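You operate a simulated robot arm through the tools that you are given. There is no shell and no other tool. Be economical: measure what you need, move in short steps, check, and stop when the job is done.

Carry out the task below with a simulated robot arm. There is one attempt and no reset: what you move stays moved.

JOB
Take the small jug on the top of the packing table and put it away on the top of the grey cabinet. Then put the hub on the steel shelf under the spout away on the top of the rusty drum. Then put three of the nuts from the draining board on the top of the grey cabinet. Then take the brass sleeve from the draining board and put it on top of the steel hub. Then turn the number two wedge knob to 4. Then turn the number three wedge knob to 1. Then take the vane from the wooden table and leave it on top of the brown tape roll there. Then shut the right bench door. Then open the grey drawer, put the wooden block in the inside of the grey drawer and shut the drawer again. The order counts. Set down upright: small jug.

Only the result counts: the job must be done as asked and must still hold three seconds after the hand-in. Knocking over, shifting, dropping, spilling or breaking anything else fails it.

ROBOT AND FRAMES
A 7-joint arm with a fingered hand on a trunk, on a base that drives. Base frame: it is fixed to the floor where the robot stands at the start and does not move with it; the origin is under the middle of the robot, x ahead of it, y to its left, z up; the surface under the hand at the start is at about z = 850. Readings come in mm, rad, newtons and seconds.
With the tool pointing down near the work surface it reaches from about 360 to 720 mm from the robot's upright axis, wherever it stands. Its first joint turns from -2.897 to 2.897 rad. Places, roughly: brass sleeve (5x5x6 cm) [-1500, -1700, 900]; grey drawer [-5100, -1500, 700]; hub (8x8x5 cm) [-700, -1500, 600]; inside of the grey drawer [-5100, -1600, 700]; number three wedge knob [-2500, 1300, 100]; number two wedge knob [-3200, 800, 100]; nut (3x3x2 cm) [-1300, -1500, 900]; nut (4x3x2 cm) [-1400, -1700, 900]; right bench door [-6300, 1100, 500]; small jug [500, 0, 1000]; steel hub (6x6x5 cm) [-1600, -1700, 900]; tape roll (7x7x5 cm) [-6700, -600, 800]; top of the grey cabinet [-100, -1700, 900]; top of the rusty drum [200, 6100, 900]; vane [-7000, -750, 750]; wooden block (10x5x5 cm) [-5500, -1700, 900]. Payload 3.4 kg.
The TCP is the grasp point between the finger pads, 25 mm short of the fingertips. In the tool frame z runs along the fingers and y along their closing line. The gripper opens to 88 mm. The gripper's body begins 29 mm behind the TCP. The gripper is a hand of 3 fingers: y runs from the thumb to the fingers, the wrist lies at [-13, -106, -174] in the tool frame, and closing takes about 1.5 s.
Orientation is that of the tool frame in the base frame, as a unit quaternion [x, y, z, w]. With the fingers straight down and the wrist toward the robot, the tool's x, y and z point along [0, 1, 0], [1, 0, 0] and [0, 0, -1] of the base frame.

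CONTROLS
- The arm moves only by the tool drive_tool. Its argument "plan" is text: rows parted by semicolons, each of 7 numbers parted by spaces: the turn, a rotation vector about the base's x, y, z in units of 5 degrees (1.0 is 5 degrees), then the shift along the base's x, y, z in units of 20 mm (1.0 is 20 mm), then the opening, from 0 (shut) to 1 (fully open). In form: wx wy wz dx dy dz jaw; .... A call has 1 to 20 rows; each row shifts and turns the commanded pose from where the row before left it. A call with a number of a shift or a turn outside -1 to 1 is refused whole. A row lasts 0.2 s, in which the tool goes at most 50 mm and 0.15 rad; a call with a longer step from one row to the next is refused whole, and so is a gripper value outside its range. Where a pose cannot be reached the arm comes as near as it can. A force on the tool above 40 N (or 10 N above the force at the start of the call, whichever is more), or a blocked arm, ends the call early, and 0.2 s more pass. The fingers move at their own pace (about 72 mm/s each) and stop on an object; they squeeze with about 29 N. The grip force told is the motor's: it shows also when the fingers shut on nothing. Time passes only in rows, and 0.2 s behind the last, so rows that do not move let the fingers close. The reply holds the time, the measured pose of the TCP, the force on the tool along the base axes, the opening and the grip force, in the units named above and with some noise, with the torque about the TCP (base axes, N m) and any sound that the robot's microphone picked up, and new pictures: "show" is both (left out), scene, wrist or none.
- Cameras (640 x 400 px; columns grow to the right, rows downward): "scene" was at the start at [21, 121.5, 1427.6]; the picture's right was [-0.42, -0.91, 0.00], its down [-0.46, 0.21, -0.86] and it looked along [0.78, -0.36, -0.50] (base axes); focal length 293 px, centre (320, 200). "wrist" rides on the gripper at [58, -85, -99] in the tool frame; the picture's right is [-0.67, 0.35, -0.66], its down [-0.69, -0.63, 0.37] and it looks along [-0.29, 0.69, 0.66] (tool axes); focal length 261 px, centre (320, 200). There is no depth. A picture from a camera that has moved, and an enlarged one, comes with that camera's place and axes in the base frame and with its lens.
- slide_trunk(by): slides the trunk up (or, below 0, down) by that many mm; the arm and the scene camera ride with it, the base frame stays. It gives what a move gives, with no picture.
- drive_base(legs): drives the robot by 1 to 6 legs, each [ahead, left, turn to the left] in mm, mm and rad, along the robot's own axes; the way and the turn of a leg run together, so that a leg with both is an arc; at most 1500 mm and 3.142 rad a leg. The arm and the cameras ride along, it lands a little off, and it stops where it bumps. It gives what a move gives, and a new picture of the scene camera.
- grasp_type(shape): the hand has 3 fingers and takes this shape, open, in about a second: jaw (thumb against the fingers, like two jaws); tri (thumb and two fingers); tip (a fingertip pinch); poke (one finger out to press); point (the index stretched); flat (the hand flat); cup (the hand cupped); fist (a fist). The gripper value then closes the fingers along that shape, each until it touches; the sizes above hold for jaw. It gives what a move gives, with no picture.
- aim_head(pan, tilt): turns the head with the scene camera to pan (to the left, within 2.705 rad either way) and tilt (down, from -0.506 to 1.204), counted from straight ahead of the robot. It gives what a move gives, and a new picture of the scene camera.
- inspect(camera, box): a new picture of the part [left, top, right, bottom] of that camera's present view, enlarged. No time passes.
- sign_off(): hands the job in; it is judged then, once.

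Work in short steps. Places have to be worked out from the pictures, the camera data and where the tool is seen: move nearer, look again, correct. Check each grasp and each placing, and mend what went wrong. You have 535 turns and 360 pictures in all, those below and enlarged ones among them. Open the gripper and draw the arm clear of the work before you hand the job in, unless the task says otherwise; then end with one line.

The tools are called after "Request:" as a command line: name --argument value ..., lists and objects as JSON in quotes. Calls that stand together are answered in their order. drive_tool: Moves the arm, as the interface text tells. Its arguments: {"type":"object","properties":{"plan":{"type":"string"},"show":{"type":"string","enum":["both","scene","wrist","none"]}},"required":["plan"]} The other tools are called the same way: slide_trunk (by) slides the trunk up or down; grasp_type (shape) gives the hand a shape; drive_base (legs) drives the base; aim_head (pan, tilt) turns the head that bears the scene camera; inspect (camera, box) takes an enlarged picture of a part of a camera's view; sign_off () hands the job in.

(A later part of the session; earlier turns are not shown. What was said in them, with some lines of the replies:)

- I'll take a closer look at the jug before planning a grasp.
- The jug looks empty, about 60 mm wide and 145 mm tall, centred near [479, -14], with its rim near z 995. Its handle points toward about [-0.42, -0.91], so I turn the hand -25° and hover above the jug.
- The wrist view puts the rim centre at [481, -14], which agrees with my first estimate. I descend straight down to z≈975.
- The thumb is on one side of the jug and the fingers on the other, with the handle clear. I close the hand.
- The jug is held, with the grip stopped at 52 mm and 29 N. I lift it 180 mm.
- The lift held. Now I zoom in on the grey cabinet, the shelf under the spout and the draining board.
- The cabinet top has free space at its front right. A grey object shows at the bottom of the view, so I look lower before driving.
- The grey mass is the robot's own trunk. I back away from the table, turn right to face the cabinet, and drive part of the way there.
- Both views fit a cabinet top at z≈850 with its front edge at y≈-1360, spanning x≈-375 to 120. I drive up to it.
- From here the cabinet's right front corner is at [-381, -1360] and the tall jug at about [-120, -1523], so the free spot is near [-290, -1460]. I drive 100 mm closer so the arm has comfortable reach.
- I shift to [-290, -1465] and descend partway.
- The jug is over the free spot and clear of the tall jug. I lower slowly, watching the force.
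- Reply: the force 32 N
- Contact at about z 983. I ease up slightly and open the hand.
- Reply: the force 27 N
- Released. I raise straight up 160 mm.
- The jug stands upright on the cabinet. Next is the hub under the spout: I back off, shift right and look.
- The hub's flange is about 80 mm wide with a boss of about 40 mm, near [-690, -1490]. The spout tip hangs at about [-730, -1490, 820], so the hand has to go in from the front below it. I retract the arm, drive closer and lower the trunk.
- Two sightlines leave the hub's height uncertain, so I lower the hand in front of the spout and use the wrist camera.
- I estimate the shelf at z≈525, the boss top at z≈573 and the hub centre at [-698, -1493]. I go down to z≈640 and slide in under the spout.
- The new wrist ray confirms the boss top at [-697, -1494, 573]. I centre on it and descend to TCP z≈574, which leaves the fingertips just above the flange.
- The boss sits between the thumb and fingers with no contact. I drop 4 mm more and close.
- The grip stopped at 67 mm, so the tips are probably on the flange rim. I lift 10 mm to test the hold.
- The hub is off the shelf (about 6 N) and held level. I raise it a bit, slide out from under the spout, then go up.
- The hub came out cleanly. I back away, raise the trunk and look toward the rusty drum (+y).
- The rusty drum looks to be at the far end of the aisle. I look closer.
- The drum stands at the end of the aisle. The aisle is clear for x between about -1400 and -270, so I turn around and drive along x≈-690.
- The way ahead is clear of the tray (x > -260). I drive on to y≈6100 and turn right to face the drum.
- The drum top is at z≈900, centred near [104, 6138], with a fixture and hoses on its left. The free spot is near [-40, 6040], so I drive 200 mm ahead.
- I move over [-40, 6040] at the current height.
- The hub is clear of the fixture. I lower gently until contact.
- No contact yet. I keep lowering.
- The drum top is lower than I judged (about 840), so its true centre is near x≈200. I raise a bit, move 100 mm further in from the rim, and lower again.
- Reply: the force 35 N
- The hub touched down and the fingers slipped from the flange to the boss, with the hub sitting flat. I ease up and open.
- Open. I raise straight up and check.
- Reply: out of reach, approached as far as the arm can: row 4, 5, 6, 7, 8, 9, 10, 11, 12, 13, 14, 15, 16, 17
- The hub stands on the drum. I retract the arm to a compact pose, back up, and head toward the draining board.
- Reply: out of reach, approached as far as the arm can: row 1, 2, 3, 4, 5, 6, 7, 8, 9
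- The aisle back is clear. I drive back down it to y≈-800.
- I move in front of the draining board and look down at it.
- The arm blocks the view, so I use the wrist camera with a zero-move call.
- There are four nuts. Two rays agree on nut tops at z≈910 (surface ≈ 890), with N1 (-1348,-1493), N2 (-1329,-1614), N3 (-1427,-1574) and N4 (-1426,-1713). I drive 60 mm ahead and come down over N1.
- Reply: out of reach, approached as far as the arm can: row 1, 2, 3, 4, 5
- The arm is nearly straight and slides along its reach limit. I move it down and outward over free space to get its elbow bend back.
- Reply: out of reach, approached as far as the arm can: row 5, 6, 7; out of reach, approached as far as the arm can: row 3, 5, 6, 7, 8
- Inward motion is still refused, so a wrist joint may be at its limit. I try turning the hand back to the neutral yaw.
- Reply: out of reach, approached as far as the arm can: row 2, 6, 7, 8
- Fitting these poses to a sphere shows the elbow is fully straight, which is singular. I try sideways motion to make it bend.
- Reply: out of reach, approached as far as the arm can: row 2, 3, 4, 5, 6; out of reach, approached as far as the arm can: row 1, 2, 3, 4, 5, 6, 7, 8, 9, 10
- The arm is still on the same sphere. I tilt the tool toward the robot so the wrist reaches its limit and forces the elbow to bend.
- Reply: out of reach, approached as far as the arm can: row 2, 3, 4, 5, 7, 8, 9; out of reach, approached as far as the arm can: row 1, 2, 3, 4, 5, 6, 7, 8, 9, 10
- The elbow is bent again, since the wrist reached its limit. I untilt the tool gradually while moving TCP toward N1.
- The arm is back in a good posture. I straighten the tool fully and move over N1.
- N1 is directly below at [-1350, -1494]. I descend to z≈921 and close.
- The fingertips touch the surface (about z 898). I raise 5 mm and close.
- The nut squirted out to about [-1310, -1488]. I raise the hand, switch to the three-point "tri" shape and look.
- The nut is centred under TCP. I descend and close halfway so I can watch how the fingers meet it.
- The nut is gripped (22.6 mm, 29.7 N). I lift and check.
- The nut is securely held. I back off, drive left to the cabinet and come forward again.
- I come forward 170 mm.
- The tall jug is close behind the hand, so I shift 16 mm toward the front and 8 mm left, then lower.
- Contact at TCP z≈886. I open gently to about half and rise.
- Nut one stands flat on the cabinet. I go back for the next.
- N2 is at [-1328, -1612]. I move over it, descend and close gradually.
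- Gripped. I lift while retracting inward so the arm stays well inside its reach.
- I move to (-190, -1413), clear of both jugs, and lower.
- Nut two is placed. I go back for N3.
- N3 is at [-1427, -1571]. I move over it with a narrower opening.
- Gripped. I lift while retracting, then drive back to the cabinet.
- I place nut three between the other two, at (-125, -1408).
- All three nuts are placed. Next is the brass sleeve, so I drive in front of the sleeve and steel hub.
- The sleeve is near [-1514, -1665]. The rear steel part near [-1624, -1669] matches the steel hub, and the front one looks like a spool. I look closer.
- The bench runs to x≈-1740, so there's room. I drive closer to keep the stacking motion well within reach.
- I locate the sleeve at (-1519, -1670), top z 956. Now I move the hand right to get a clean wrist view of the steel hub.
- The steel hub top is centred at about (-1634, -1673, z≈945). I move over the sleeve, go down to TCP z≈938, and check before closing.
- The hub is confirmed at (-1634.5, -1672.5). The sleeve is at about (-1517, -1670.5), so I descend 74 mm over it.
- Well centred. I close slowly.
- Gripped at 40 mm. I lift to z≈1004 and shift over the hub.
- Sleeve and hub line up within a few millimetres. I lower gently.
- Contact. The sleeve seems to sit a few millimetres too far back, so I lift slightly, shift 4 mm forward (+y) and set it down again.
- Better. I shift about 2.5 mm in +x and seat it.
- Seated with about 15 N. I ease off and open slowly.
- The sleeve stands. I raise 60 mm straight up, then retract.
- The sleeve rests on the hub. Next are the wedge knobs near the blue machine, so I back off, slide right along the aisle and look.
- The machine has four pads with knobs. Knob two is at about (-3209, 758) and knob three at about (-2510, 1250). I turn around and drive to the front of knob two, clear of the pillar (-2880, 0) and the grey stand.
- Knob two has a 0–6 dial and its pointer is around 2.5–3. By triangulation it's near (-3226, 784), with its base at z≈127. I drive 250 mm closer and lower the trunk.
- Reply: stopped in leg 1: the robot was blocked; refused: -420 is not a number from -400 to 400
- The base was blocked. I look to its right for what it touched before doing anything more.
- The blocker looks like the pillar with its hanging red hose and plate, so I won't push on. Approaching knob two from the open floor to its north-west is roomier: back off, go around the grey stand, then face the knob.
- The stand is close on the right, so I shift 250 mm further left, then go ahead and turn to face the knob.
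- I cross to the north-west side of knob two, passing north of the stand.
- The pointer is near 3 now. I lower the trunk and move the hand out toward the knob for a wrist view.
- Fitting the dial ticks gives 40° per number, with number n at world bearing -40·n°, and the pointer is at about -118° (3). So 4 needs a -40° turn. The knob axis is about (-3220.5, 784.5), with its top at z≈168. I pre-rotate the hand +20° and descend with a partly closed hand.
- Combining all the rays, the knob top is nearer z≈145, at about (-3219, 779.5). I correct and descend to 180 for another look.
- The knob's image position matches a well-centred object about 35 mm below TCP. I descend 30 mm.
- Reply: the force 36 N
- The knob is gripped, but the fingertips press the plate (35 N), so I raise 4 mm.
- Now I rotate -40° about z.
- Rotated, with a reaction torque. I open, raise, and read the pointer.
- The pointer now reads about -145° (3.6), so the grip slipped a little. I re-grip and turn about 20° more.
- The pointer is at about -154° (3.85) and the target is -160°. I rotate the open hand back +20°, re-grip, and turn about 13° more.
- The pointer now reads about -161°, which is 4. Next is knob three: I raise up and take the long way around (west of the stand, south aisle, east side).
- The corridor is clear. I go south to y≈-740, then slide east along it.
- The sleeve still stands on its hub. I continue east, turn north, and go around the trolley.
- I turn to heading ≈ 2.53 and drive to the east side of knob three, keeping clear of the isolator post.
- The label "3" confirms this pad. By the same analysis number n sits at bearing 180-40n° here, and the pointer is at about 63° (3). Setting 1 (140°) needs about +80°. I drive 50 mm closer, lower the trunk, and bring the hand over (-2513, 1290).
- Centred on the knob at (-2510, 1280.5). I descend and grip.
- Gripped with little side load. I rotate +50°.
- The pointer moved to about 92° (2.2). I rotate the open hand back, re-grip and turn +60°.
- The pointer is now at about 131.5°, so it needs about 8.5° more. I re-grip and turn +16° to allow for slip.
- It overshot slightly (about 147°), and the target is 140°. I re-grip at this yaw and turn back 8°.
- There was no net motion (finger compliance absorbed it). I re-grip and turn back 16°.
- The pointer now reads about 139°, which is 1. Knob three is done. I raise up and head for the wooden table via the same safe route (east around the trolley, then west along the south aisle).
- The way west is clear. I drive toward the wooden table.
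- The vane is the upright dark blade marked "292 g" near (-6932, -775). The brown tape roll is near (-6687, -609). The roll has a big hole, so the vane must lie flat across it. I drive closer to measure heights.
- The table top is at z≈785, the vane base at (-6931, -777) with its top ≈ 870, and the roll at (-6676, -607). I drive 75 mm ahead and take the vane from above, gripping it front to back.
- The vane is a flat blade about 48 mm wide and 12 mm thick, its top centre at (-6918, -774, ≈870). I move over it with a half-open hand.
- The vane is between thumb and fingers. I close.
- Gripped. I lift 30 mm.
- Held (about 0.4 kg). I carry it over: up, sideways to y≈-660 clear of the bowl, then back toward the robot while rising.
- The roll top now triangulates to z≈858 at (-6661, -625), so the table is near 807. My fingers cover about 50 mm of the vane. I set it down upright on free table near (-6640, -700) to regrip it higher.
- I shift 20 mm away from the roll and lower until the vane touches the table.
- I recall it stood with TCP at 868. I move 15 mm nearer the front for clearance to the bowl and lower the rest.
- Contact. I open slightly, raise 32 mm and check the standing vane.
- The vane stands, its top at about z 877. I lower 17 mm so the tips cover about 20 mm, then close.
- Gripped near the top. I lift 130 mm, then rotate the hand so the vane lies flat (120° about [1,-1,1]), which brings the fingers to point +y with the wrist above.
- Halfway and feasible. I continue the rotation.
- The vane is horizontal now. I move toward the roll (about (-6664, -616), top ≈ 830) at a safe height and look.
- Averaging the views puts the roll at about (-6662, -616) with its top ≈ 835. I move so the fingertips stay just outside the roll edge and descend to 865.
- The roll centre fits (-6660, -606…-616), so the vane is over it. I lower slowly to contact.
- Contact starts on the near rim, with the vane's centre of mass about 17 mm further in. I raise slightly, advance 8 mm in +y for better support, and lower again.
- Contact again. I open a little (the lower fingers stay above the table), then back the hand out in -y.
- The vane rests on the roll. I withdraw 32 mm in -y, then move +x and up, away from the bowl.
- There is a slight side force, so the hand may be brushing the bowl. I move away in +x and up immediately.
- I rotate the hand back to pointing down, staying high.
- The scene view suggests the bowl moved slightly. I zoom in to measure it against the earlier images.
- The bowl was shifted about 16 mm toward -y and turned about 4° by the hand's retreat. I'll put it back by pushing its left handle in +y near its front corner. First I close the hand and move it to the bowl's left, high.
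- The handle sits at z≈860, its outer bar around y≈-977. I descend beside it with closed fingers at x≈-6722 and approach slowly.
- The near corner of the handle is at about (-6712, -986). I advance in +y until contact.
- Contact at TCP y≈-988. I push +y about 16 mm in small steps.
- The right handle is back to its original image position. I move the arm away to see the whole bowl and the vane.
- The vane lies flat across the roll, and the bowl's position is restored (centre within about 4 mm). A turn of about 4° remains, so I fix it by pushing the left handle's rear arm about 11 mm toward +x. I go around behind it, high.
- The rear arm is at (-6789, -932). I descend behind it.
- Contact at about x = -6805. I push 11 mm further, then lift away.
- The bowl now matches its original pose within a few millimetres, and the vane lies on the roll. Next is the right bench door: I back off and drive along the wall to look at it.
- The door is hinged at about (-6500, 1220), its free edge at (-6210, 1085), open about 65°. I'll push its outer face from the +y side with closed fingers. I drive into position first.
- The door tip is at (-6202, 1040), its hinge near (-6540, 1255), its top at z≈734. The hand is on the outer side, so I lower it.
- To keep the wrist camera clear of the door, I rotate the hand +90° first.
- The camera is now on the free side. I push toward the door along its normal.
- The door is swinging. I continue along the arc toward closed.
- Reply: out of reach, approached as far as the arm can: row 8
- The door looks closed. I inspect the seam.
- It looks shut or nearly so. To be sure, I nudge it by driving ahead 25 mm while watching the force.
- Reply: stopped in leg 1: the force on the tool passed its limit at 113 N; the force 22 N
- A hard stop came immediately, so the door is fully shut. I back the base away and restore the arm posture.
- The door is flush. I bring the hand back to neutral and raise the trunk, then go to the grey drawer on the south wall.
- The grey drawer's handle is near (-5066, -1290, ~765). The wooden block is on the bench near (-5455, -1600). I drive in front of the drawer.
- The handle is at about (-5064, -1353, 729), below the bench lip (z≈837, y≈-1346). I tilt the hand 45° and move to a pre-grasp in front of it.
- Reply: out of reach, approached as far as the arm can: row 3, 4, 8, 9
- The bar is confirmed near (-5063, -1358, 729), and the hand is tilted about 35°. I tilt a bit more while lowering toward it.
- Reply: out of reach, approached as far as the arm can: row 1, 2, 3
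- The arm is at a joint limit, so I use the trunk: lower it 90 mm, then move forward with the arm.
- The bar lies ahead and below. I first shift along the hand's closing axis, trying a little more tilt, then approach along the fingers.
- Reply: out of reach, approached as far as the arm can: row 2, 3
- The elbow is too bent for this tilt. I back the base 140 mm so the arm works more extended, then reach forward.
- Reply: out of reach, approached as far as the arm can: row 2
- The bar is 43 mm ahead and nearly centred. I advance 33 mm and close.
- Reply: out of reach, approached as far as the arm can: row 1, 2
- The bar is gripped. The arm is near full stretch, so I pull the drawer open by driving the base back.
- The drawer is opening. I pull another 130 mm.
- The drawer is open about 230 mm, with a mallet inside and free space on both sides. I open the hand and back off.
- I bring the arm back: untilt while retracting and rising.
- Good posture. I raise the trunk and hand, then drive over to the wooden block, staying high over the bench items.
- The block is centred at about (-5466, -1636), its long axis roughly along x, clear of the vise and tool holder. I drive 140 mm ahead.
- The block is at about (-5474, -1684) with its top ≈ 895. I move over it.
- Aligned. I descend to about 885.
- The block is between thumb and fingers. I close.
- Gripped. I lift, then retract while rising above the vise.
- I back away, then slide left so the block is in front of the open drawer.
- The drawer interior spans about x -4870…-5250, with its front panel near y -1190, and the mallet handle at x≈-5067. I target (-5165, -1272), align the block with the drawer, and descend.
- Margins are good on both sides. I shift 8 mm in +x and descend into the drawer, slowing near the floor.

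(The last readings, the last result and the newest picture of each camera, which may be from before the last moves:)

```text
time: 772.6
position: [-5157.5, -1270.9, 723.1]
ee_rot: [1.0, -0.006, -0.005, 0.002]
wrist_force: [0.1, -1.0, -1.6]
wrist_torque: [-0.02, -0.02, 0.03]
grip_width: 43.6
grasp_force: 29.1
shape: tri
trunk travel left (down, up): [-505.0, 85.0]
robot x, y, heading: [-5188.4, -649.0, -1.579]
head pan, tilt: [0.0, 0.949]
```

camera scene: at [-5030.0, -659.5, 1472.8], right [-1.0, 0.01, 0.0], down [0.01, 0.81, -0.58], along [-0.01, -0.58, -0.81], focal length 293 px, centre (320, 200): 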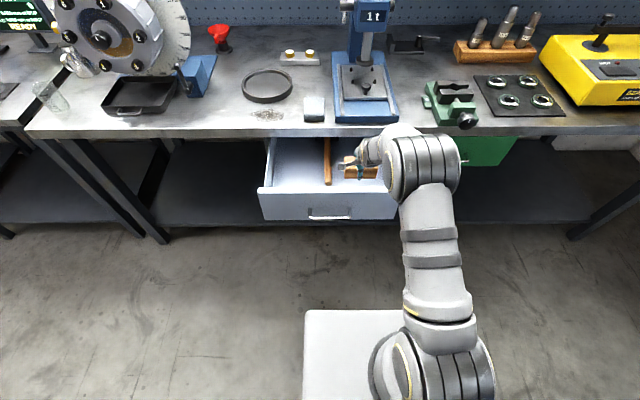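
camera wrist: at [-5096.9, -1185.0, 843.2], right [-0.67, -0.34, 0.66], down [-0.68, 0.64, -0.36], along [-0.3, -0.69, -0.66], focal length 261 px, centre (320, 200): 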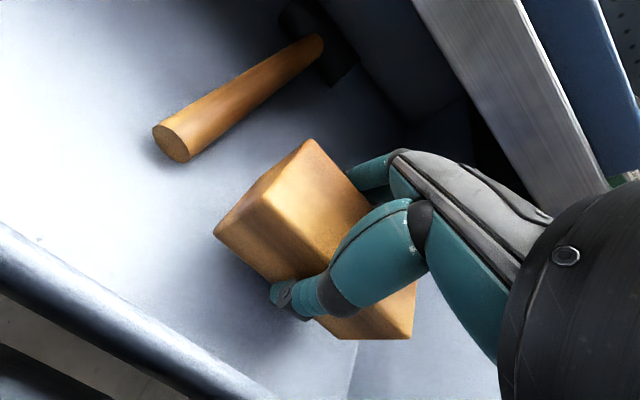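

Request:
drive_tool --plan "0 0 0 0 0 -0.2 0;0 0 0 0 0 -0.2 0;0 0 0 0 0 0 0" --show "wrist"

Request:
inspect --camera "scene" --box '[250, 110, 430, 230]'

```text
time: 773.4
position: [-5155.9, -1271.0, 718.9]
ee_rot: [1.0, -0.006, -0.004, 0.002]
wrist_force: [0.1, -0.8, 16.2]
wrist_torque: [1.83, -1.19, -0.05]
grip_width: 43.7
grasp_force: 29.2
shape: tri
trunk travel left (down, up): [-505.0, 85.0]
robot x, y, heading: [-5185.4, -645.5, -1.579]
head pan, tilt: [0.0, 0.949]
camera wrist: at [-5096.9, -1185.2, 817.6], right [-0.67, -0.34, 0.66], down [-0.68, 0.64, -0.36], along [-0.3, -0.69, -0.65], focal length 261 px, centre (320, 200)
```

wrist: 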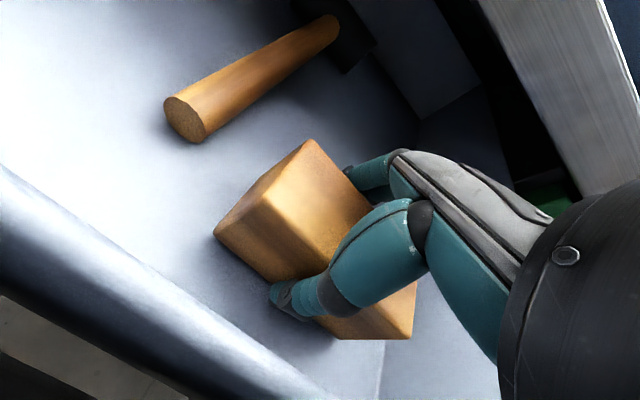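

```text
3.33 times, centred on (340, 170) of scene
camera zoom: at [-5030.4, -657.7, 1473.2], right [-1.0, 0.01, 0.0], down [0.01, 0.81, -0.58], along [-0.01, -0.58, -0.81], focal length 977 px, centre (253, 300)
```

zoom: 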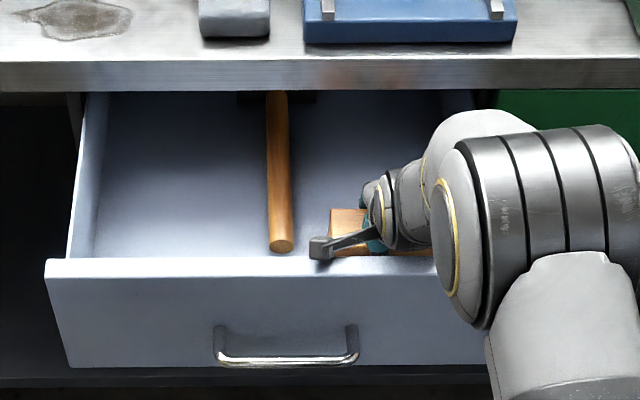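

The wrist camera bracket is touching the drawer's front rim. I raise 4 mm and release the block, which is only millimetres above the floor.

Request:
drive_tool --plan "0 0 0 0 0 0.3 0;0 0 0 0 0 0 0.5;0 0 0 0 0 0 0.55;0 0 0 0 0 0 0.6;0 0 0 0 0 0 0.65;0 0 0 0 0 0 0.7;0 0 0 0 0 0 0.7" --show "wrist"

```text
time: 775.0
position: [-5156.8, -1270.6, 722.0]
ee_rot: [1.0, -0.006, -0.005, 0.001]
wrist_force: [-0.1, 0.6, 0.3]
wrist_torque: [0.0, -0.02, -0.04]
grip_width: 61.2
grasp_force: 0.0
shape: tri
trunk travel left (down, up): [-505.0, 85.0]
robot x, y, heading: [-5188.2, -649.7, -1.582]
head pan, tilt: [0.0, 0.949]
camera wrist: at [-5096.9, -1185.1, 821.2], right [-0.67, -0.34, 0.66], down [-0.68, 0.64, -0.36], along [-0.3, -0.69, -0.66], focal length 261 px, centre (320, 200)
```

wrist: 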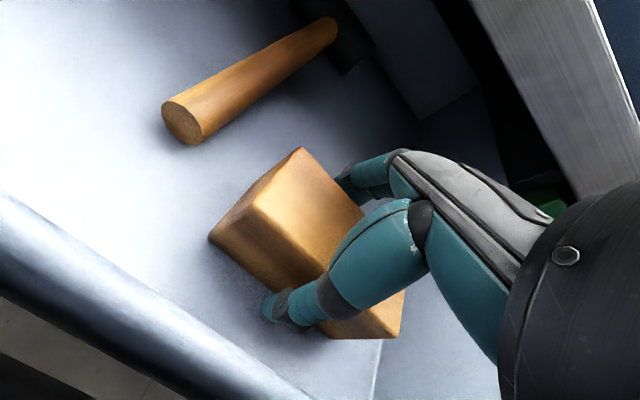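

The block is on the drawer floor. I raise the hand straight up, clear of the drawer.

Request:
drive_tool --plan "0 0 0 0 0 0.5 0.7;0 0 0 0 0 0.8 0.7;0 0 0 0 0 1 0.7;0 0 0 0 0 1 0.7;0 0 0 0 0 1 0.7;0 0 0 0 0 1 0.7;0 0 0 0 0 1 0.7;0 0 0 0 0 1 0.7;0 0 0 0 0 1 0.7;0 0 0 0 0 1 0.7;0 0 0 0 0.5 0.5 0.7;0 0 0 0 1 0 0.7;0 0 0 0 1 0 0.7;0 0 0 0 1 0 0.7;0 0 0 0 1 0 0.7;0 0 0 0 1 0 0.7;0 0 0 0 0 0 0.7" --show "scene"

Request:
inspect --camera "scene" --box '[250, 110, 430, 230]'

```text
time: 778.6
position: [-5156.6, -1160.2, 918.4]
ee_rot: [1.0, -0.006, -0.005, 0.0]
wrist_force: [-0.2, -0.3, -0.7]
wrist_torque: [-0.02, 0.0, -0.01]
grip_width: 61.4
grasp_force: 0.0
shape: tri
trunk travel left (down, up): [-505.0, 85.0]
robot x, y, heading: [-5185.2, -647.6, -1.581]
head pan, tilt: [0.0, 0.949]
camera scene: at [-5030.0, -659.2, 1472.8], right [-1.0, 0.01, 0.0], down [0.01, 0.81, -0.58], along [-0.01, -0.58, -0.81], focal length 293 px, centre (320, 200)
```

scene: 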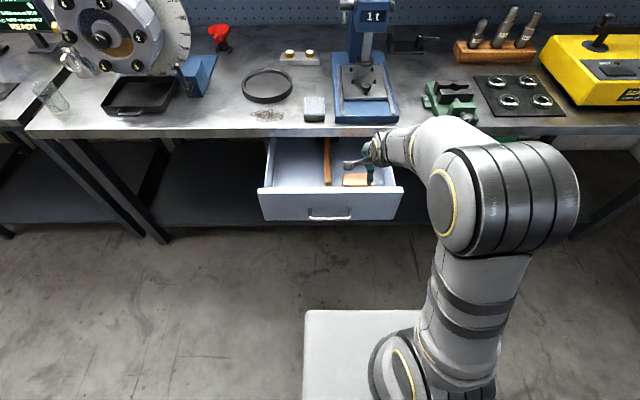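

```text
3.33 times, centred on (340, 170) of scene
camera zoom: at [-5030.0, -659.2, 1472.8], right [-1.0, 0.01, 0.0], down [0.01, 0.81, -0.58], along [-0.01, -0.58, -0.81], focal length 977 px, centre (253, 300)
```

zoom: 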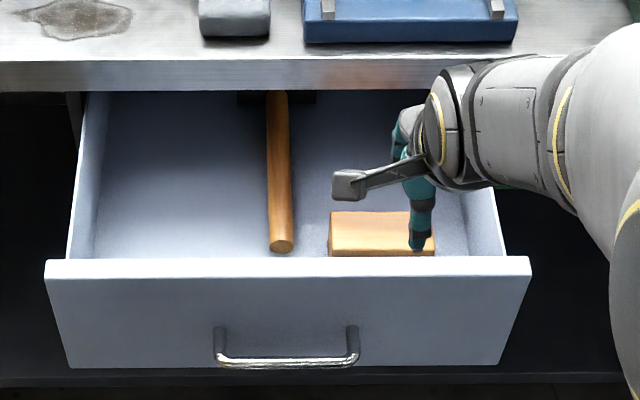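

The block is inside. To shut the drawer I'll push its front above the handle with closed, tilted fingers, using the base. I back off, align with the drawer centre and lower the trunk.

Request:
drive_base --legs '[[-280, 95, 0]]'

Request:
slide_trunk --by -150

Request:
drive_tool --plan "-0.9 0 0 0 -1 0 0;-0.9 0 0 0 -1 0 0;-0.9 0 0 0 -1 0 0;-0.9 0 0 0 -1 0 0;-0.9 0 0 0 -1 0 0;-0.9 0 0 0 -1 0 0;-0.9 0 0 0 -1 0 0;-0.9 0 0 0 -1 0 0;-0.9 0 0 0 -1 0 0;0 0 0 0 0 0 0" --show "both"

```text
time: 780.6
position: [-5059.6, -881.8, 918.4]
ee_rot: [1.0, -0.006, -0.005, 0.001]
wrist_force: [0.7, 0.8, 0.2]
wrist_torque: [-0.01, 0.0, -0.01]
grip_width: 61.2
grasp_force: 0.1
shape: tri
trunk travel left (down, up): [-505.0, 85.0]
robot x, y, heading: [-5088.0, -367.3, -1.58]
head pan, tilt: [0.0, 0.949]
camera scene: at [-4933.9, -380.4, 1472.8], right [-1.0, 0.01, 0.0], down [0.01, 0.81, -0.58], along [0.0, -0.58, -0.81], focal length 293 px, centre (320, 200)
```

scene: 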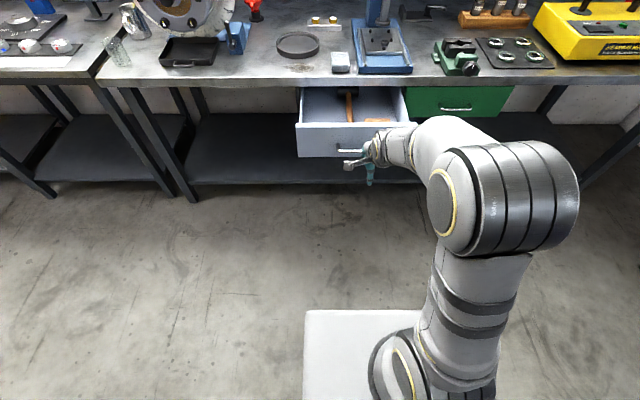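

```text
time: 782.3
position: [-5059.8, -881.0, 768.7]
ee_rot: [1.0, -0.006, -0.005, 0.001]
wrist_force: [0.3, 0.0, 0.4]
wrist_torque: [-0.01, 0.0, -0.01]
grip_width: 61.2
grasp_force: 0.1
shape: tri
trunk travel left (down, up): [-355.0, 235.0]
robot x, y, heading: [-5094.1, -365.7, -1.579]
head pan, tilt: [0.0, 0.949]
```

```text
time: 784.5
position: [-5060.1, -1063.1, 768.3]
ee_rot: [0.938, -0.008, -0.003, 0.347]
wrist_force: [-0.3, 0.3, 0.3]
wrist_torque: [0.01, -0.03, 0.02]
grip_width: 0.0
grasp_force: 29.1
shape: tri
trunk travel left (down, up): [-355.0, 235.0]
robot x, y, heading: [-5090.1, -366.4, -1.579]
head pan, tilt: [0.0, 0.949]
camera scene: at [-4934.0, -380.9, 1322.8], right [-1.0, 0.01, 0.0], down [0.01, 0.81, -0.58], along [0.0, -0.58, -0.81], focal length 293 px, centre (320, 200)
camera wrist: at [-5000.0, -932.9, 788.6], right [-0.67, 0.17, 0.72], down [-0.68, 0.25, -0.69], along [-0.3, -0.95, -0.05], focal length 261 px, centre (320, 200)
```

scene: 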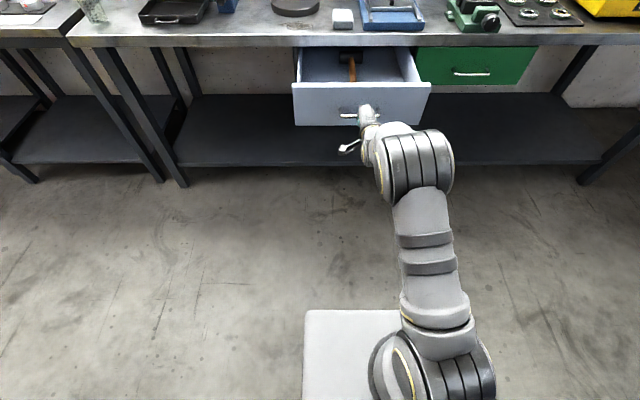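
wrist: 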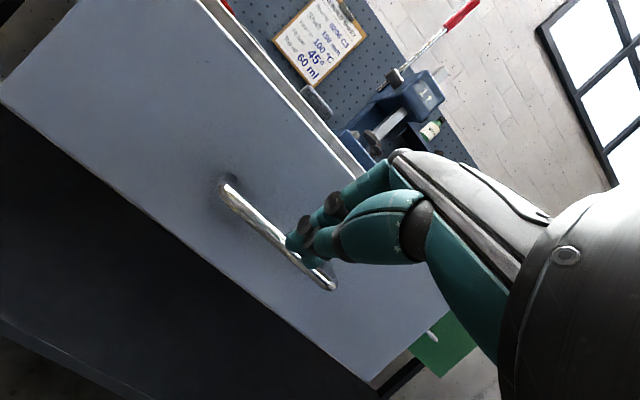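

The tips are just above the handle level. I raise 15 mm and drive forward to push.

Request:
drive_tool --plan "0 0 0 0 0 0.75 0;0 0 0 0 0 0 0" --show "none"

Request:
drive_base --legs '[[120, 0, 0]]'

```text
time: 785.1
position: [-5060.0, -1062.1, 784.3]
ee_rot: [0.938, -0.007, -0.003, 0.347]
wrist_force: [0.6, 0.1, -0.2]
wrist_torque: [0.0, -0.02, 0.01]
grip_width: 0.0
grasp_force: 29.0
shape: tri
trunk travel left (down, up): [-355.0, 235.0]
robot x, y, heading: [-5089.1, -368.3, -1.58]
head pan, tilt: [0.0, 0.949]
```

```text
time: 786.4
position: [-5060.7, -1185.7, 783.3]
ee_rot: [0.938, -0.008, -0.004, 0.347]
wrist_force: [0.6, 0.2, -0.1]
wrist_torque: [0.0, 0.0, -0.01]
grip_width: 0.1
grasp_force: 29.2
shape: tri
trunk travel left (down, up): [-355.0, 235.0]
robot x, y, heading: [-5089.1, -492.3, -1.581]
head pan, tilt: [0.0, 0.949]
camera scene: at [-4935.0, -504.0, 1322.8], right [-1.0, 0.01, 0.0], down [0.01, 0.81, -0.58], along [0.0, -0.58, -0.81], focal length 293 px, centre (320, 200)
```

scene: 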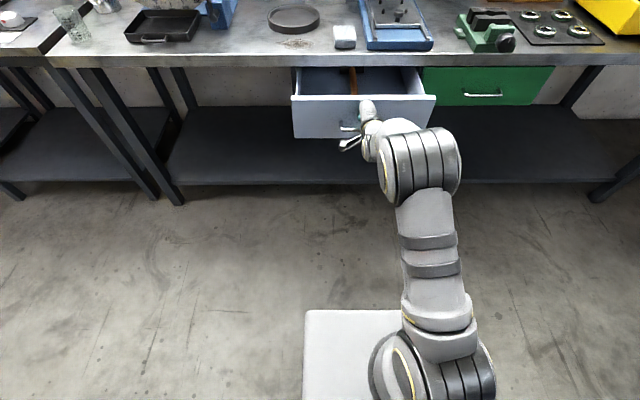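

Request:
inspect --camera "scene" --box '[280, 40, 450, 160]'

Request:
drive_tool --plan "0 0 0 0 0 0 0" --show "wrist"

```text
3.33 times, centred on (365, 100) of scene
camera zoom: at [-4935.0, -504.0, 1322.8], right [-1.0, 0.01, 0.0], down [0.01, 0.81, -0.58], along [0.0, -0.58, -0.81], focal length 977 px, centre (170, 533)
```

zoom: 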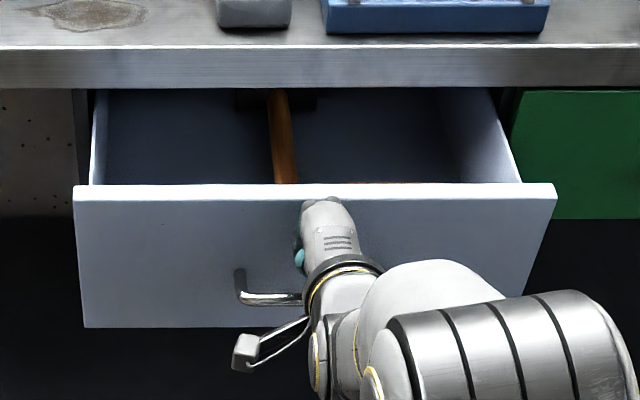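

```text
time: 786.8
position: [-5061.2, -1184.6, 784.2]
ee_rot: [0.938, -0.008, -0.004, 0.348]
wrist_force: [-0.9, 0.1, -1.0]
wrist_torque: [-0.02, 0.03, 0.0]
grip_width: 0.0
grasp_force: 28.8
shape: tri
trunk travel left (down, up): [-355.0, 235.0]
robot x, y, heading: [-5092.2, -492.5, -1.582]
head pan, tilt: [0.0, 0.949]
camera wrist: at [-5000.8, -1055.7, 804.3], right [-0.67, 0.17, 0.73], down [-0.68, 0.25, -0.69], along [-0.3, -0.95, -0.05], focal length 261 px, centre (320, 200)
```

wrist: 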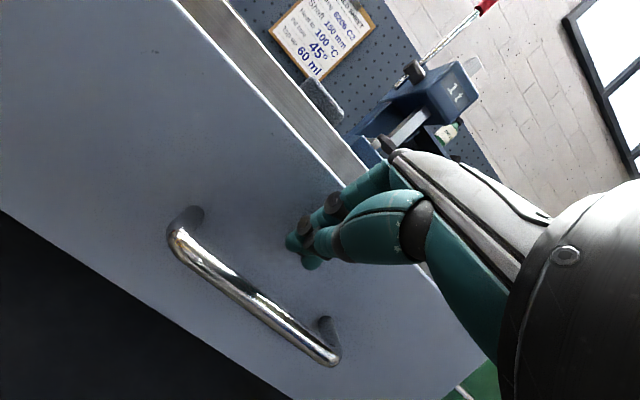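

Pushing the panel any deeper would bring the hand against the bench lip. I'll grip the handle again, as when opening, and push with it: back off and line up on the bar.

Request:
drive_base --legs '[[-90, 0, 0]]'

Request:
drive_tool --plan "0 0 0 0 -0.7 0 0.6;0 0 0 0 -0.7 0 0.6;0 0 0 0 -0.5 0 0.6;0 0 0 0 0 0 0.6;0 0 0 0 0 0 0.6" --show "wrist"

```text
time: 787.9
position: [-5060.9, -1096.3, 784.1]
ee_rot: [0.938, -0.008, -0.003, 0.346]
wrist_force: [0.2, 0.3, 0.5]
wrist_torque: [0.02, -0.02, 0.0]
grip_width: 0.0
grasp_force: 28.7
shape: tri
trunk travel left (down, up): [-355.0, 235.0]
robot x, y, heading: [-5092.3, -403.1, -1.579]
head pan, tilt: [0.0, 0.949]
camera scene: at [-4934.3, -415.1, 1322.8], right [-1.0, 0.01, 0.0], down [0.01, 0.81, -0.58], along [-0.01, -0.58, -0.81], focal length 293 px, centre (320, 200)
```

scene: 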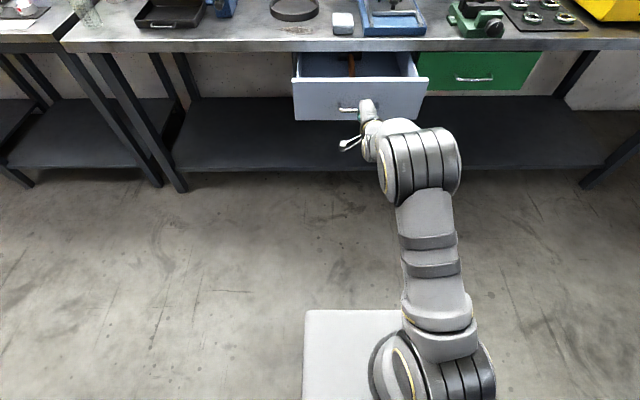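

```text
time: 789.1
position: [-5060.9, -1134.0, 785.5]
ee_rot: [0.938, -0.007, -0.003, 0.347]
wrist_force: [-0.5, -0.3, -1.2]
wrist_torque: [0.01, 0.0, -0.03]
grip_width: 52.7
grasp_force: 0.0
shape: tri
trunk travel left (down, up): [-355.0, 235.0]
robot x, y, heading: [-5091.1, -407.1, -1.581]
head pan, tilt: [0.0, 0.949]
camera wrist: at [-5000.9, -1004.0, 805.2], right [-0.67, 0.17, 0.73], down [-0.68, 0.25, -0.69], along [-0.3, -0.95, -0.05], focal length 261 px, centre (320, 200)
```

wrist: 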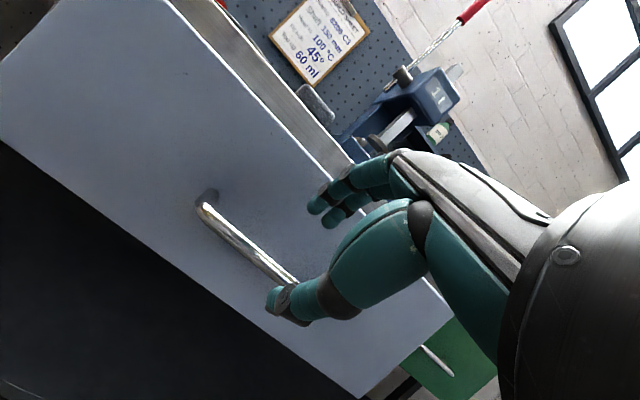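

Request:
drive_tool --plan "0 0 0 0 -0.55 0.45 0.6;0 0 0 0 -0.65 -0.76 0.6;0 0 0 0 -0.65 -0.76 0.6;0 0 0 0 -0.4 -0.45 0.6;0 0 0 0 0 0 0.6" --show "wrist"

Request:
inspect --camera "wrist" --box '[200, 130, 380, 330]'

```text
time: 790.3
position: [-5060.3, -1178.5, 753.0]
ee_rot: [0.938, -0.008, -0.004, 0.346]
wrist_force: [0.5, -0.5, 0.6]
wrist_torque: [-0.01, -0.01, 0.02]
grip_width: 52.6
grasp_force: 0.0
shape: tri
trunk travel left (down, up): [-355.0, 235.0]
robot x, y, heading: [-5088.4, -403.6, -1.582]
head pan, tilt: [0.0, 0.949]
camera wrist: at [-5000.5, -1049.9, 774.1], right [-0.67, 0.17, 0.73], down [-0.68, 0.25, -0.69], along [-0.3, -0.95, -0.05], focal length 261 px, centre (320, 200)
```

wrist: 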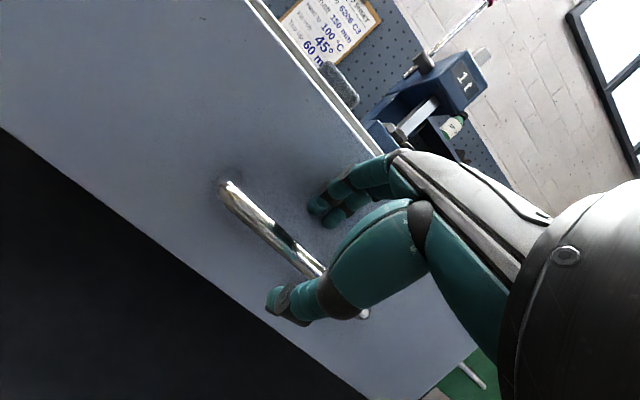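

```text
2.00 times, centred on (290, 230) of wrist
camera zoom: at [-5000.5, -1049.9, 774.1], right [-0.67, 0.17, 0.73], down [-0.68, 0.25, -0.69], along [-0.3, -0.95, -0.05], focal length 521 px, centre (380, 140)
```

zoom: 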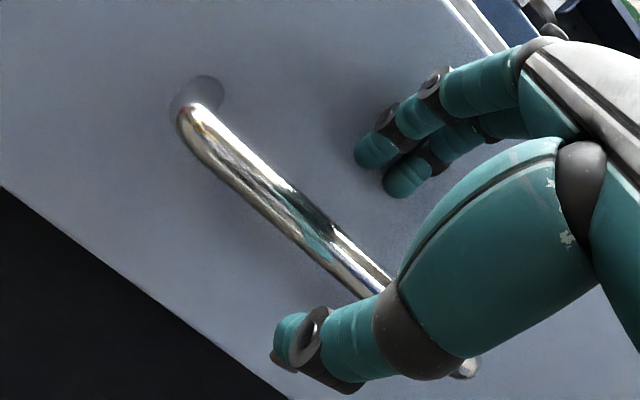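

Request:
drive_tool --plan "0 0 0 0 -0.45 -0.35 0.6;0 0 0 0 -0.45 -0.35 0.6;0 0 0 0 0 0 0.5;0 0 0 0 0 0 0.4;0 0 0 0 0 0 0.3;0 0 0 0 0 0 0.2;0 0 0 0 0 0 0.1;0 0 0 0 0 0 0;0 0 0 0 0 0 0" --show "wrist"

```text
time: 792.3
position: [-5061.1, -1197.0, 736.7]
ee_rot: [0.939, -0.008, -0.004, 0.344]
wrist_force: [0.2, -0.5, -7.9]
wrist_torque: [0.04, 0.0, -0.04]
grip_width: 2.9
grasp_force: 29.0
shape: tri
trunk travel left (down, up): [-355.0, 235.0]
robot x, y, heading: [-5091.9, -402.7, -1.58]
head pan, tilt: [0.0, 0.949]
camera wrist: at [-5000.6, -1067.4, 758.3], right [-0.67, 0.17, 0.73], down [-0.68, 0.26, -0.69], along [-0.3, -0.95, -0.06], focal length 261 px, centre (320, 200)
```

wrist: 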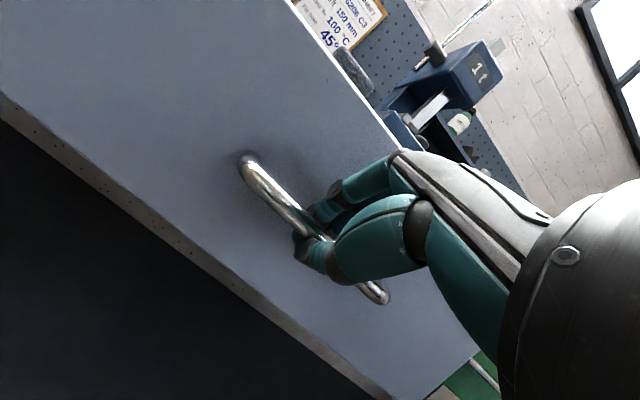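

The handle is gripped. I push the drawer in with the base: 125 mm, then small steps.

Request:
drive_base --legs '[[125, 0, 0]]'

Request:
drive_base --legs '[[15, 0, 0]]'

```text
time: 793.5
position: [-5060.1, -1322.1, 737.3]
ee_rot: [0.938, -0.007, -0.004, 0.346]
wrist_force: [-1.1, -1.2, -15.1]
wrist_torque: [0.1, 0.0, -0.02]
grip_width: 2.6
grasp_force: 28.9
shape: tri
trunk travel left (down, up): [-355.0, 235.0]
robot x, y, heading: [-5092.9, -527.7, -1.578]
head pan, tilt: [0.0, 0.949]
camera scene: at [-4935.4, -542.6, 1322.7], right [-1.0, 0.01, 0.0], down [0.01, 0.81, -0.58], along [0.0, -0.58, -0.81], focal length 293 px, centre (320, 200)
```

scene: 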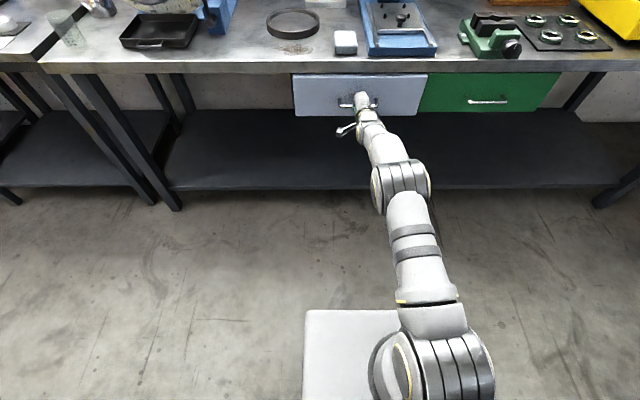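

```text
time: 794.3
position: [-5060.4, -1337.9, 737.7]
ee_rot: [0.939, -0.006, -0.003, 0.343]
wrist_force: [0.4, -3.3, -12.4]
wrist_torque: [0.08, 0.01, -0.01]
grip_width: 2.9
grasp_force: 29.2
shape: tri
trunk travel left (down, up): [-355.0, 235.0]
robot x, y, heading: [-5092.2, -542.0, -1.576]
head pan, tilt: [0.0, 0.949]
camera scene: at [-4935.3, -557.9, 1322.7], right [-1.0, 0.01, 0.0], down [0.01, 0.81, -0.58], along [0.0, -0.58, -0.81], focal length 293 px, centre (320, 200)
```

scene: 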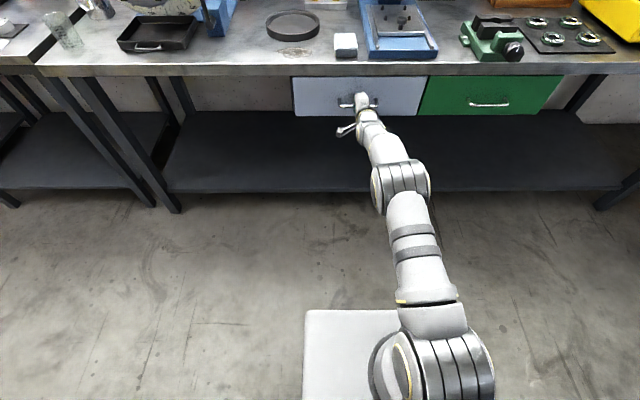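

Almost in. A few more small pushes until it stops.

Request:
drive_base --legs '[[10, 0, 0]]'

Request:
inspect --camera "scene" --box '[260, 50, 580, 150]'

```text
time: 795.1
position: [-5061.3, -1347.1, 734.6]
ee_rot: [0.94, -0.007, -0.003, 0.341]
wrist_force: [1.5, 16.1, -15.6]
wrist_torque: [0.08, 0.04, 0.01]
grip_width: 2.9
grasp_force: 29.1
shape: tri
trunk travel left (down, up): [-355.0, 235.0]
robot x, y, heading: [-5094.2, -552.5, -1.578]
head pan, tilt: [0.0, 0.949]
camera scene: at [-4935.4, -566.4, 1322.6], right [-1.0, 0.01, 0.0], down [0.01, 0.81, -0.58], along [0.0, -0.58, -0.81], focal length 293 px, centre (320, 200)
```

scene: 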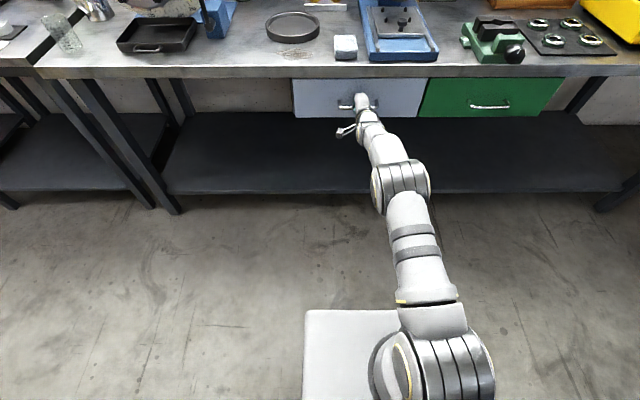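

```text
2.00 times, centred on (420, 100) of scene
camera zoom: at [-4935.4, -566.4, 1322.6], right [-1.0, 0.01, 0.0], down [0.01, 0.81, -0.58], along [0.0, -0.58, -0.81], focal length 586 px, centre (120, 400)
```

zoom: 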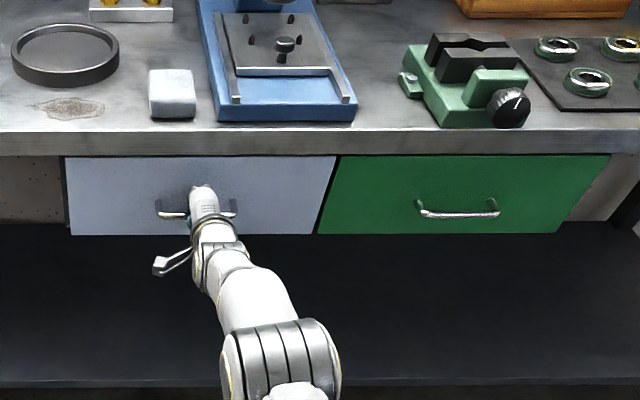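

There's resistance of 16 N and the front is flush with the green drawer. One more 5 mm push to confirm.

Request:
drive_base --legs '[[5, 0, 0]]'

```text
time: 795.8
position: [-5061.2, -1349.6, 733.8]
ee_rot: [0.941, -0.008, -0.005, 0.339]
wrist_force: [0.9, 22.9, -15.0]
wrist_torque: [0.0, -0.01, -0.01]
grip_width: 3.8
grasp_force: 29.1
shape: tri
trunk travel left (down, up): [-355.0, 235.0]
robot x, y, heading: [-5093.7, -558.9, -1.576]
head pan, tilt: [0.0, 0.949]
camera scene: at [-4935.4, -570.0, 1322.7], right [-1.0, 0.01, 0.0], down [0.01, 0.81, -0.58], along [0.0, -0.58, -0.81], focal length 293 px, centre (320, 200)
```

scene: 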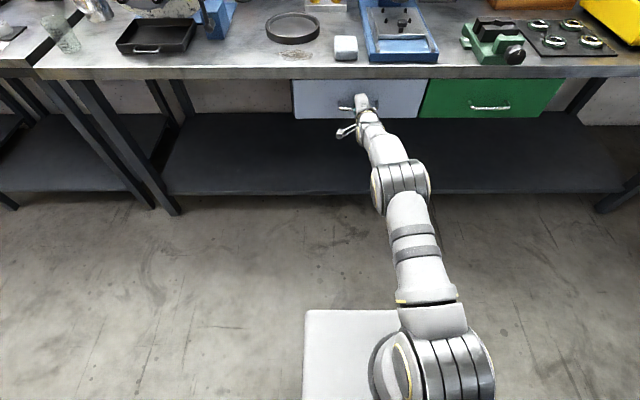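

The drawer is against its stop. I open the hand and back straight out.

Request:
drive_tool --plan "0 0 0 0 0 0 0.3;0 0 0 0 0 0 0.5;0 0 0 0 0 0 0.7;0 0 0 0 0 0 0.8;0 0 0 0 0 0 0.8;0 0 0 0 0 0 0.8" --show "wrist"

Request:
drive_base --legs '[[-180, 0, 0]]'

Request:
inspect --camera "scene" --box '[260, 30, 580, 130]'

```text
time: 797.2
position: [-5060.6, -1347.6, 734.0]
ee_rot: [0.941, -0.007, -0.004, 0.34]
wrist_force: [2.2, 36.8, -10.2]
wrist_torque: [0.07, 0.03, -0.11]
grip_width: 50.5
grasp_force: 0.1
shape: tri
trunk travel left (down, up): [-355.0, 235.0]
robot x, y, heading: [-5092.2, -556.0, -1.579]
head pan, tilt: [0.0, 0.949]
camera wrist: at [-5000.7, -1219.0, 756.4], right [-0.67, 0.16, 0.73], down [-0.68, 0.26, -0.68], along [-0.3, -0.95, -0.06], focal length 261 px, centre (320, 200)
```

wrist: 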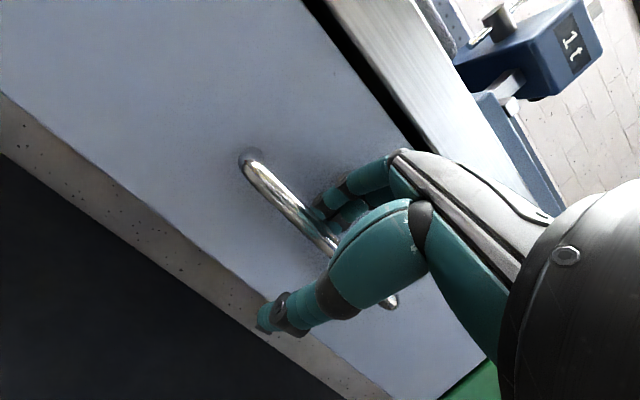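

```text
time: 798.7
position: [-5058.4, -1167.0, 732.4]
ee_rot: [0.941, -0.006, -0.003, 0.339]
wrist_force: [0.2, 0.2, -0.6]
wrist_torque: [-0.01, 0.03, -0.01]
grip_width: 70.1
grasp_force: 0.0
shape: tri
trunk travel left (down, up): [-355.0, 235.0]
robot x, y, heading: [-5091.3, -373.2, -1.575]
head pan, tilt: [0.0, 0.949]
camera scene: at [-4934.3, -387.1, 1322.8], right [-1.0, 0.01, 0.0], down [0.0, 0.81, -0.58], along [0.0, -0.58, -0.81], focal length 293 px, centre (320, 200)
```

scene: 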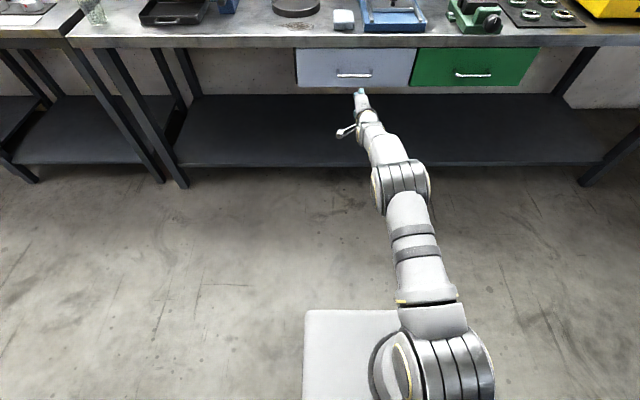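

```text
2.00 times, centred on (420, 80) of scene
camera zoom: at [-4934.3, -387.1, 1322.8], right [-1.0, 0.01, 0.0], down [0.0, 0.81, -0.58], along [0.0, -0.58, -0.81], focal length 586 px, centre (120, 440)
```

zoom: 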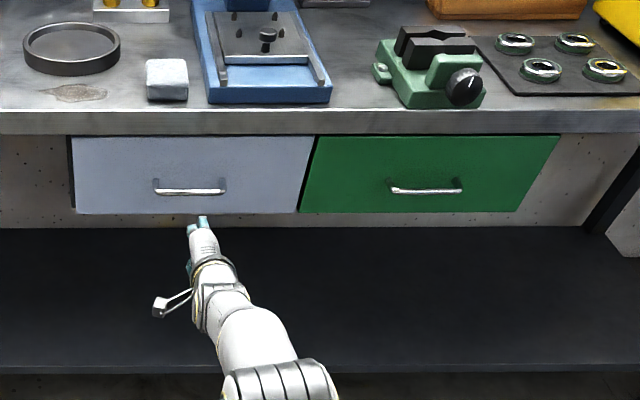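

The grey drawer is flush with its neighbour. I back well clear, with the gripper open, before handing in.

Request:
drive_tool --plan "0.9 0 0 0 1 0.3 1;0.9 0 0 0 1 0.3 1;0.9 0 0 0 1 0.3 1;0.9 0 0 0 1 0.3 1;0.9 0 0 0 1 0.5 1;0.9 0 0 0 1 0.5 1;0.9 0 0 0 1 0.5 1;0.9 0 0 0 1 0.5 1;0.9 0 0 0 1 0.5 1;0 0 0 0 0 0 1" --show "scene"

Request:
drive_base --legs '[[-150, 0, 0]]'

```text
time: 800.9
position: [-5058.8, -986.1, 808.4]
ee_rot: [1.0, -0.005, -0.005, -0.007]
wrist_force: [0.3, -0.4, -0.5]
wrist_torque: [-0.02, -0.04, -0.02]
grip_width: 87.6
grasp_force: 0.0
shape: tri
trunk travel left (down, up): [-355.0, 235.0]
robot x, y, heading: [-5088.6, -375.7, -1.573]
head pan, tilt: [0.0, 0.949]
camera scene: at [-4934.4, -386.9, 1322.8], right [-1.0, 0.01, 0.0], down [0.0, 0.81, -0.58], along [0.0, -0.58, -0.81], focal length 293 px, centre (320, 200)
```

scene: 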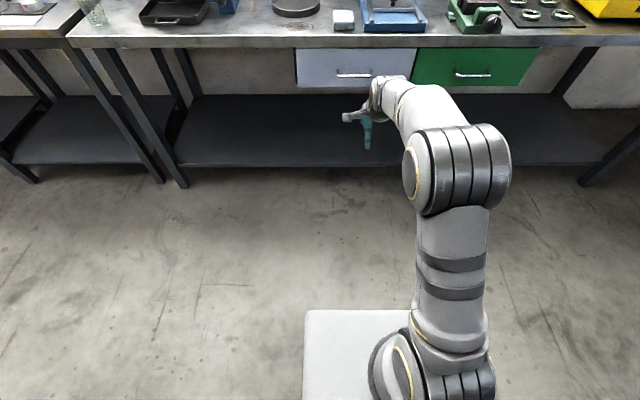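

```text
time: 802.3
position: [-5058.3, -838.1, 808.2]
ee_rot: [1.0, -0.005, -0.005, -0.007]
wrist_force: [-0.2, 0.5, -0.2]
wrist_torque: [-0.02, 0.01, -0.02]
grip_width: 87.7
grasp_force: 0.0
shape: tri
trunk travel left (down, up): [-355.0, 235.0]
robot x, y, heading: [-5092.5, -227.5, -1.572]
head pan, tilt: [0.0, 0.949]
camera scene: at [-4933.5, -237.8, 1322.8], right [-1.0, 0.01, 0.0], down [0.0, 0.81, -0.58], along [0.0, -0.58, -0.81], focal length 293 px, centre (320, 200)
```

scene: 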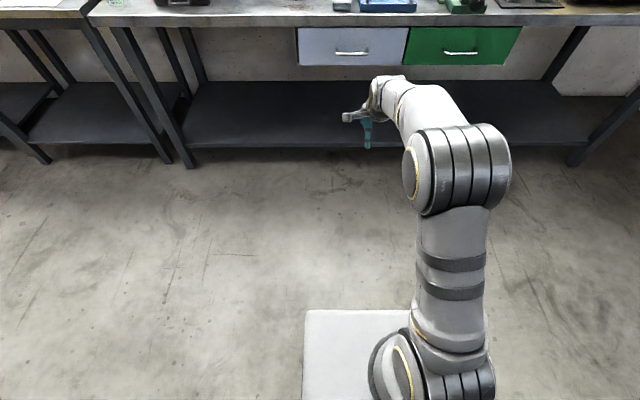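

I take a last look at the wooden table and the bench door from here.

Request:
aim_head --pan -1.6 --tilt 0.25

Request:
inspect --camera "scene" --box '[160, 140, 480, 340]'

```text
time: 803.9
position: [-5058.7, -837.6, 807.6]
ee_rot: [1.0, -0.005, -0.005, -0.007]
wrist_force: [0.0, -1.3, -0.3]
wrist_torque: [-0.03, 0.01, 0.0]
grip_width: 87.7
grasp_force: 0.0
shape: tri
trunk travel left (down, up): [-355.0, 235.0]
robot x, y, heading: [-5090.5, -224.9, -1.578]
head pan, tilt: [-1.6, 0.25]
camera scene: at [-5026.4, -161.7, 1383.4], right [0.04, 1.0, 0.0], down [0.25, -0.01, -0.97], along [-0.97, 0.03, -0.25], focal length 293 px, centre (320, 200)
```

scene: 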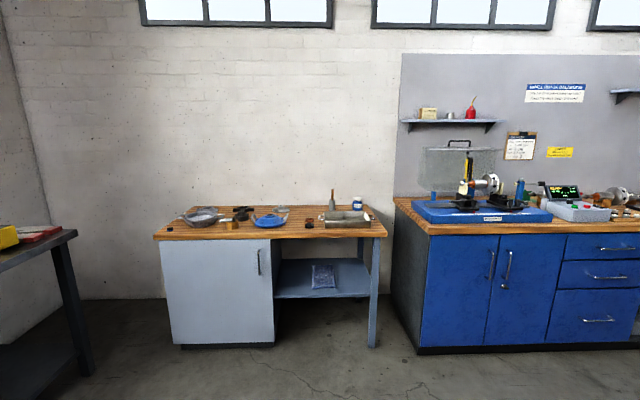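

```text
2.00 times, centred on (320, 240) of scene
camera zoom: at [-5026.4, -161.7, 1383.4], right [0.04, 1.0, 0.0], down [0.25, -0.01, -0.97], along [-0.97, 0.03, -0.25], focal length 586 px, centre (320, 120)
```

zoom: 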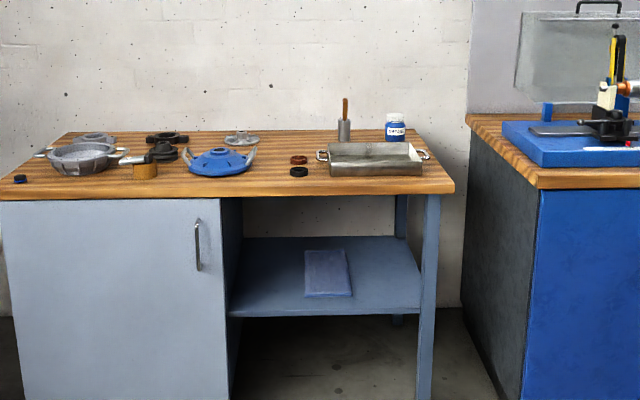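

The bench door is shut, the vane lies on the roll, and the drawer is closed. I hand in.

Request:
sign_off

```text
The job is handed in.
```

I finished every step in order and handed the job in. Along the way I nudged the grey bowl on the wooden table. I pushed it back to within a few millimetres of its original place, with about 1.5° of turn left over.
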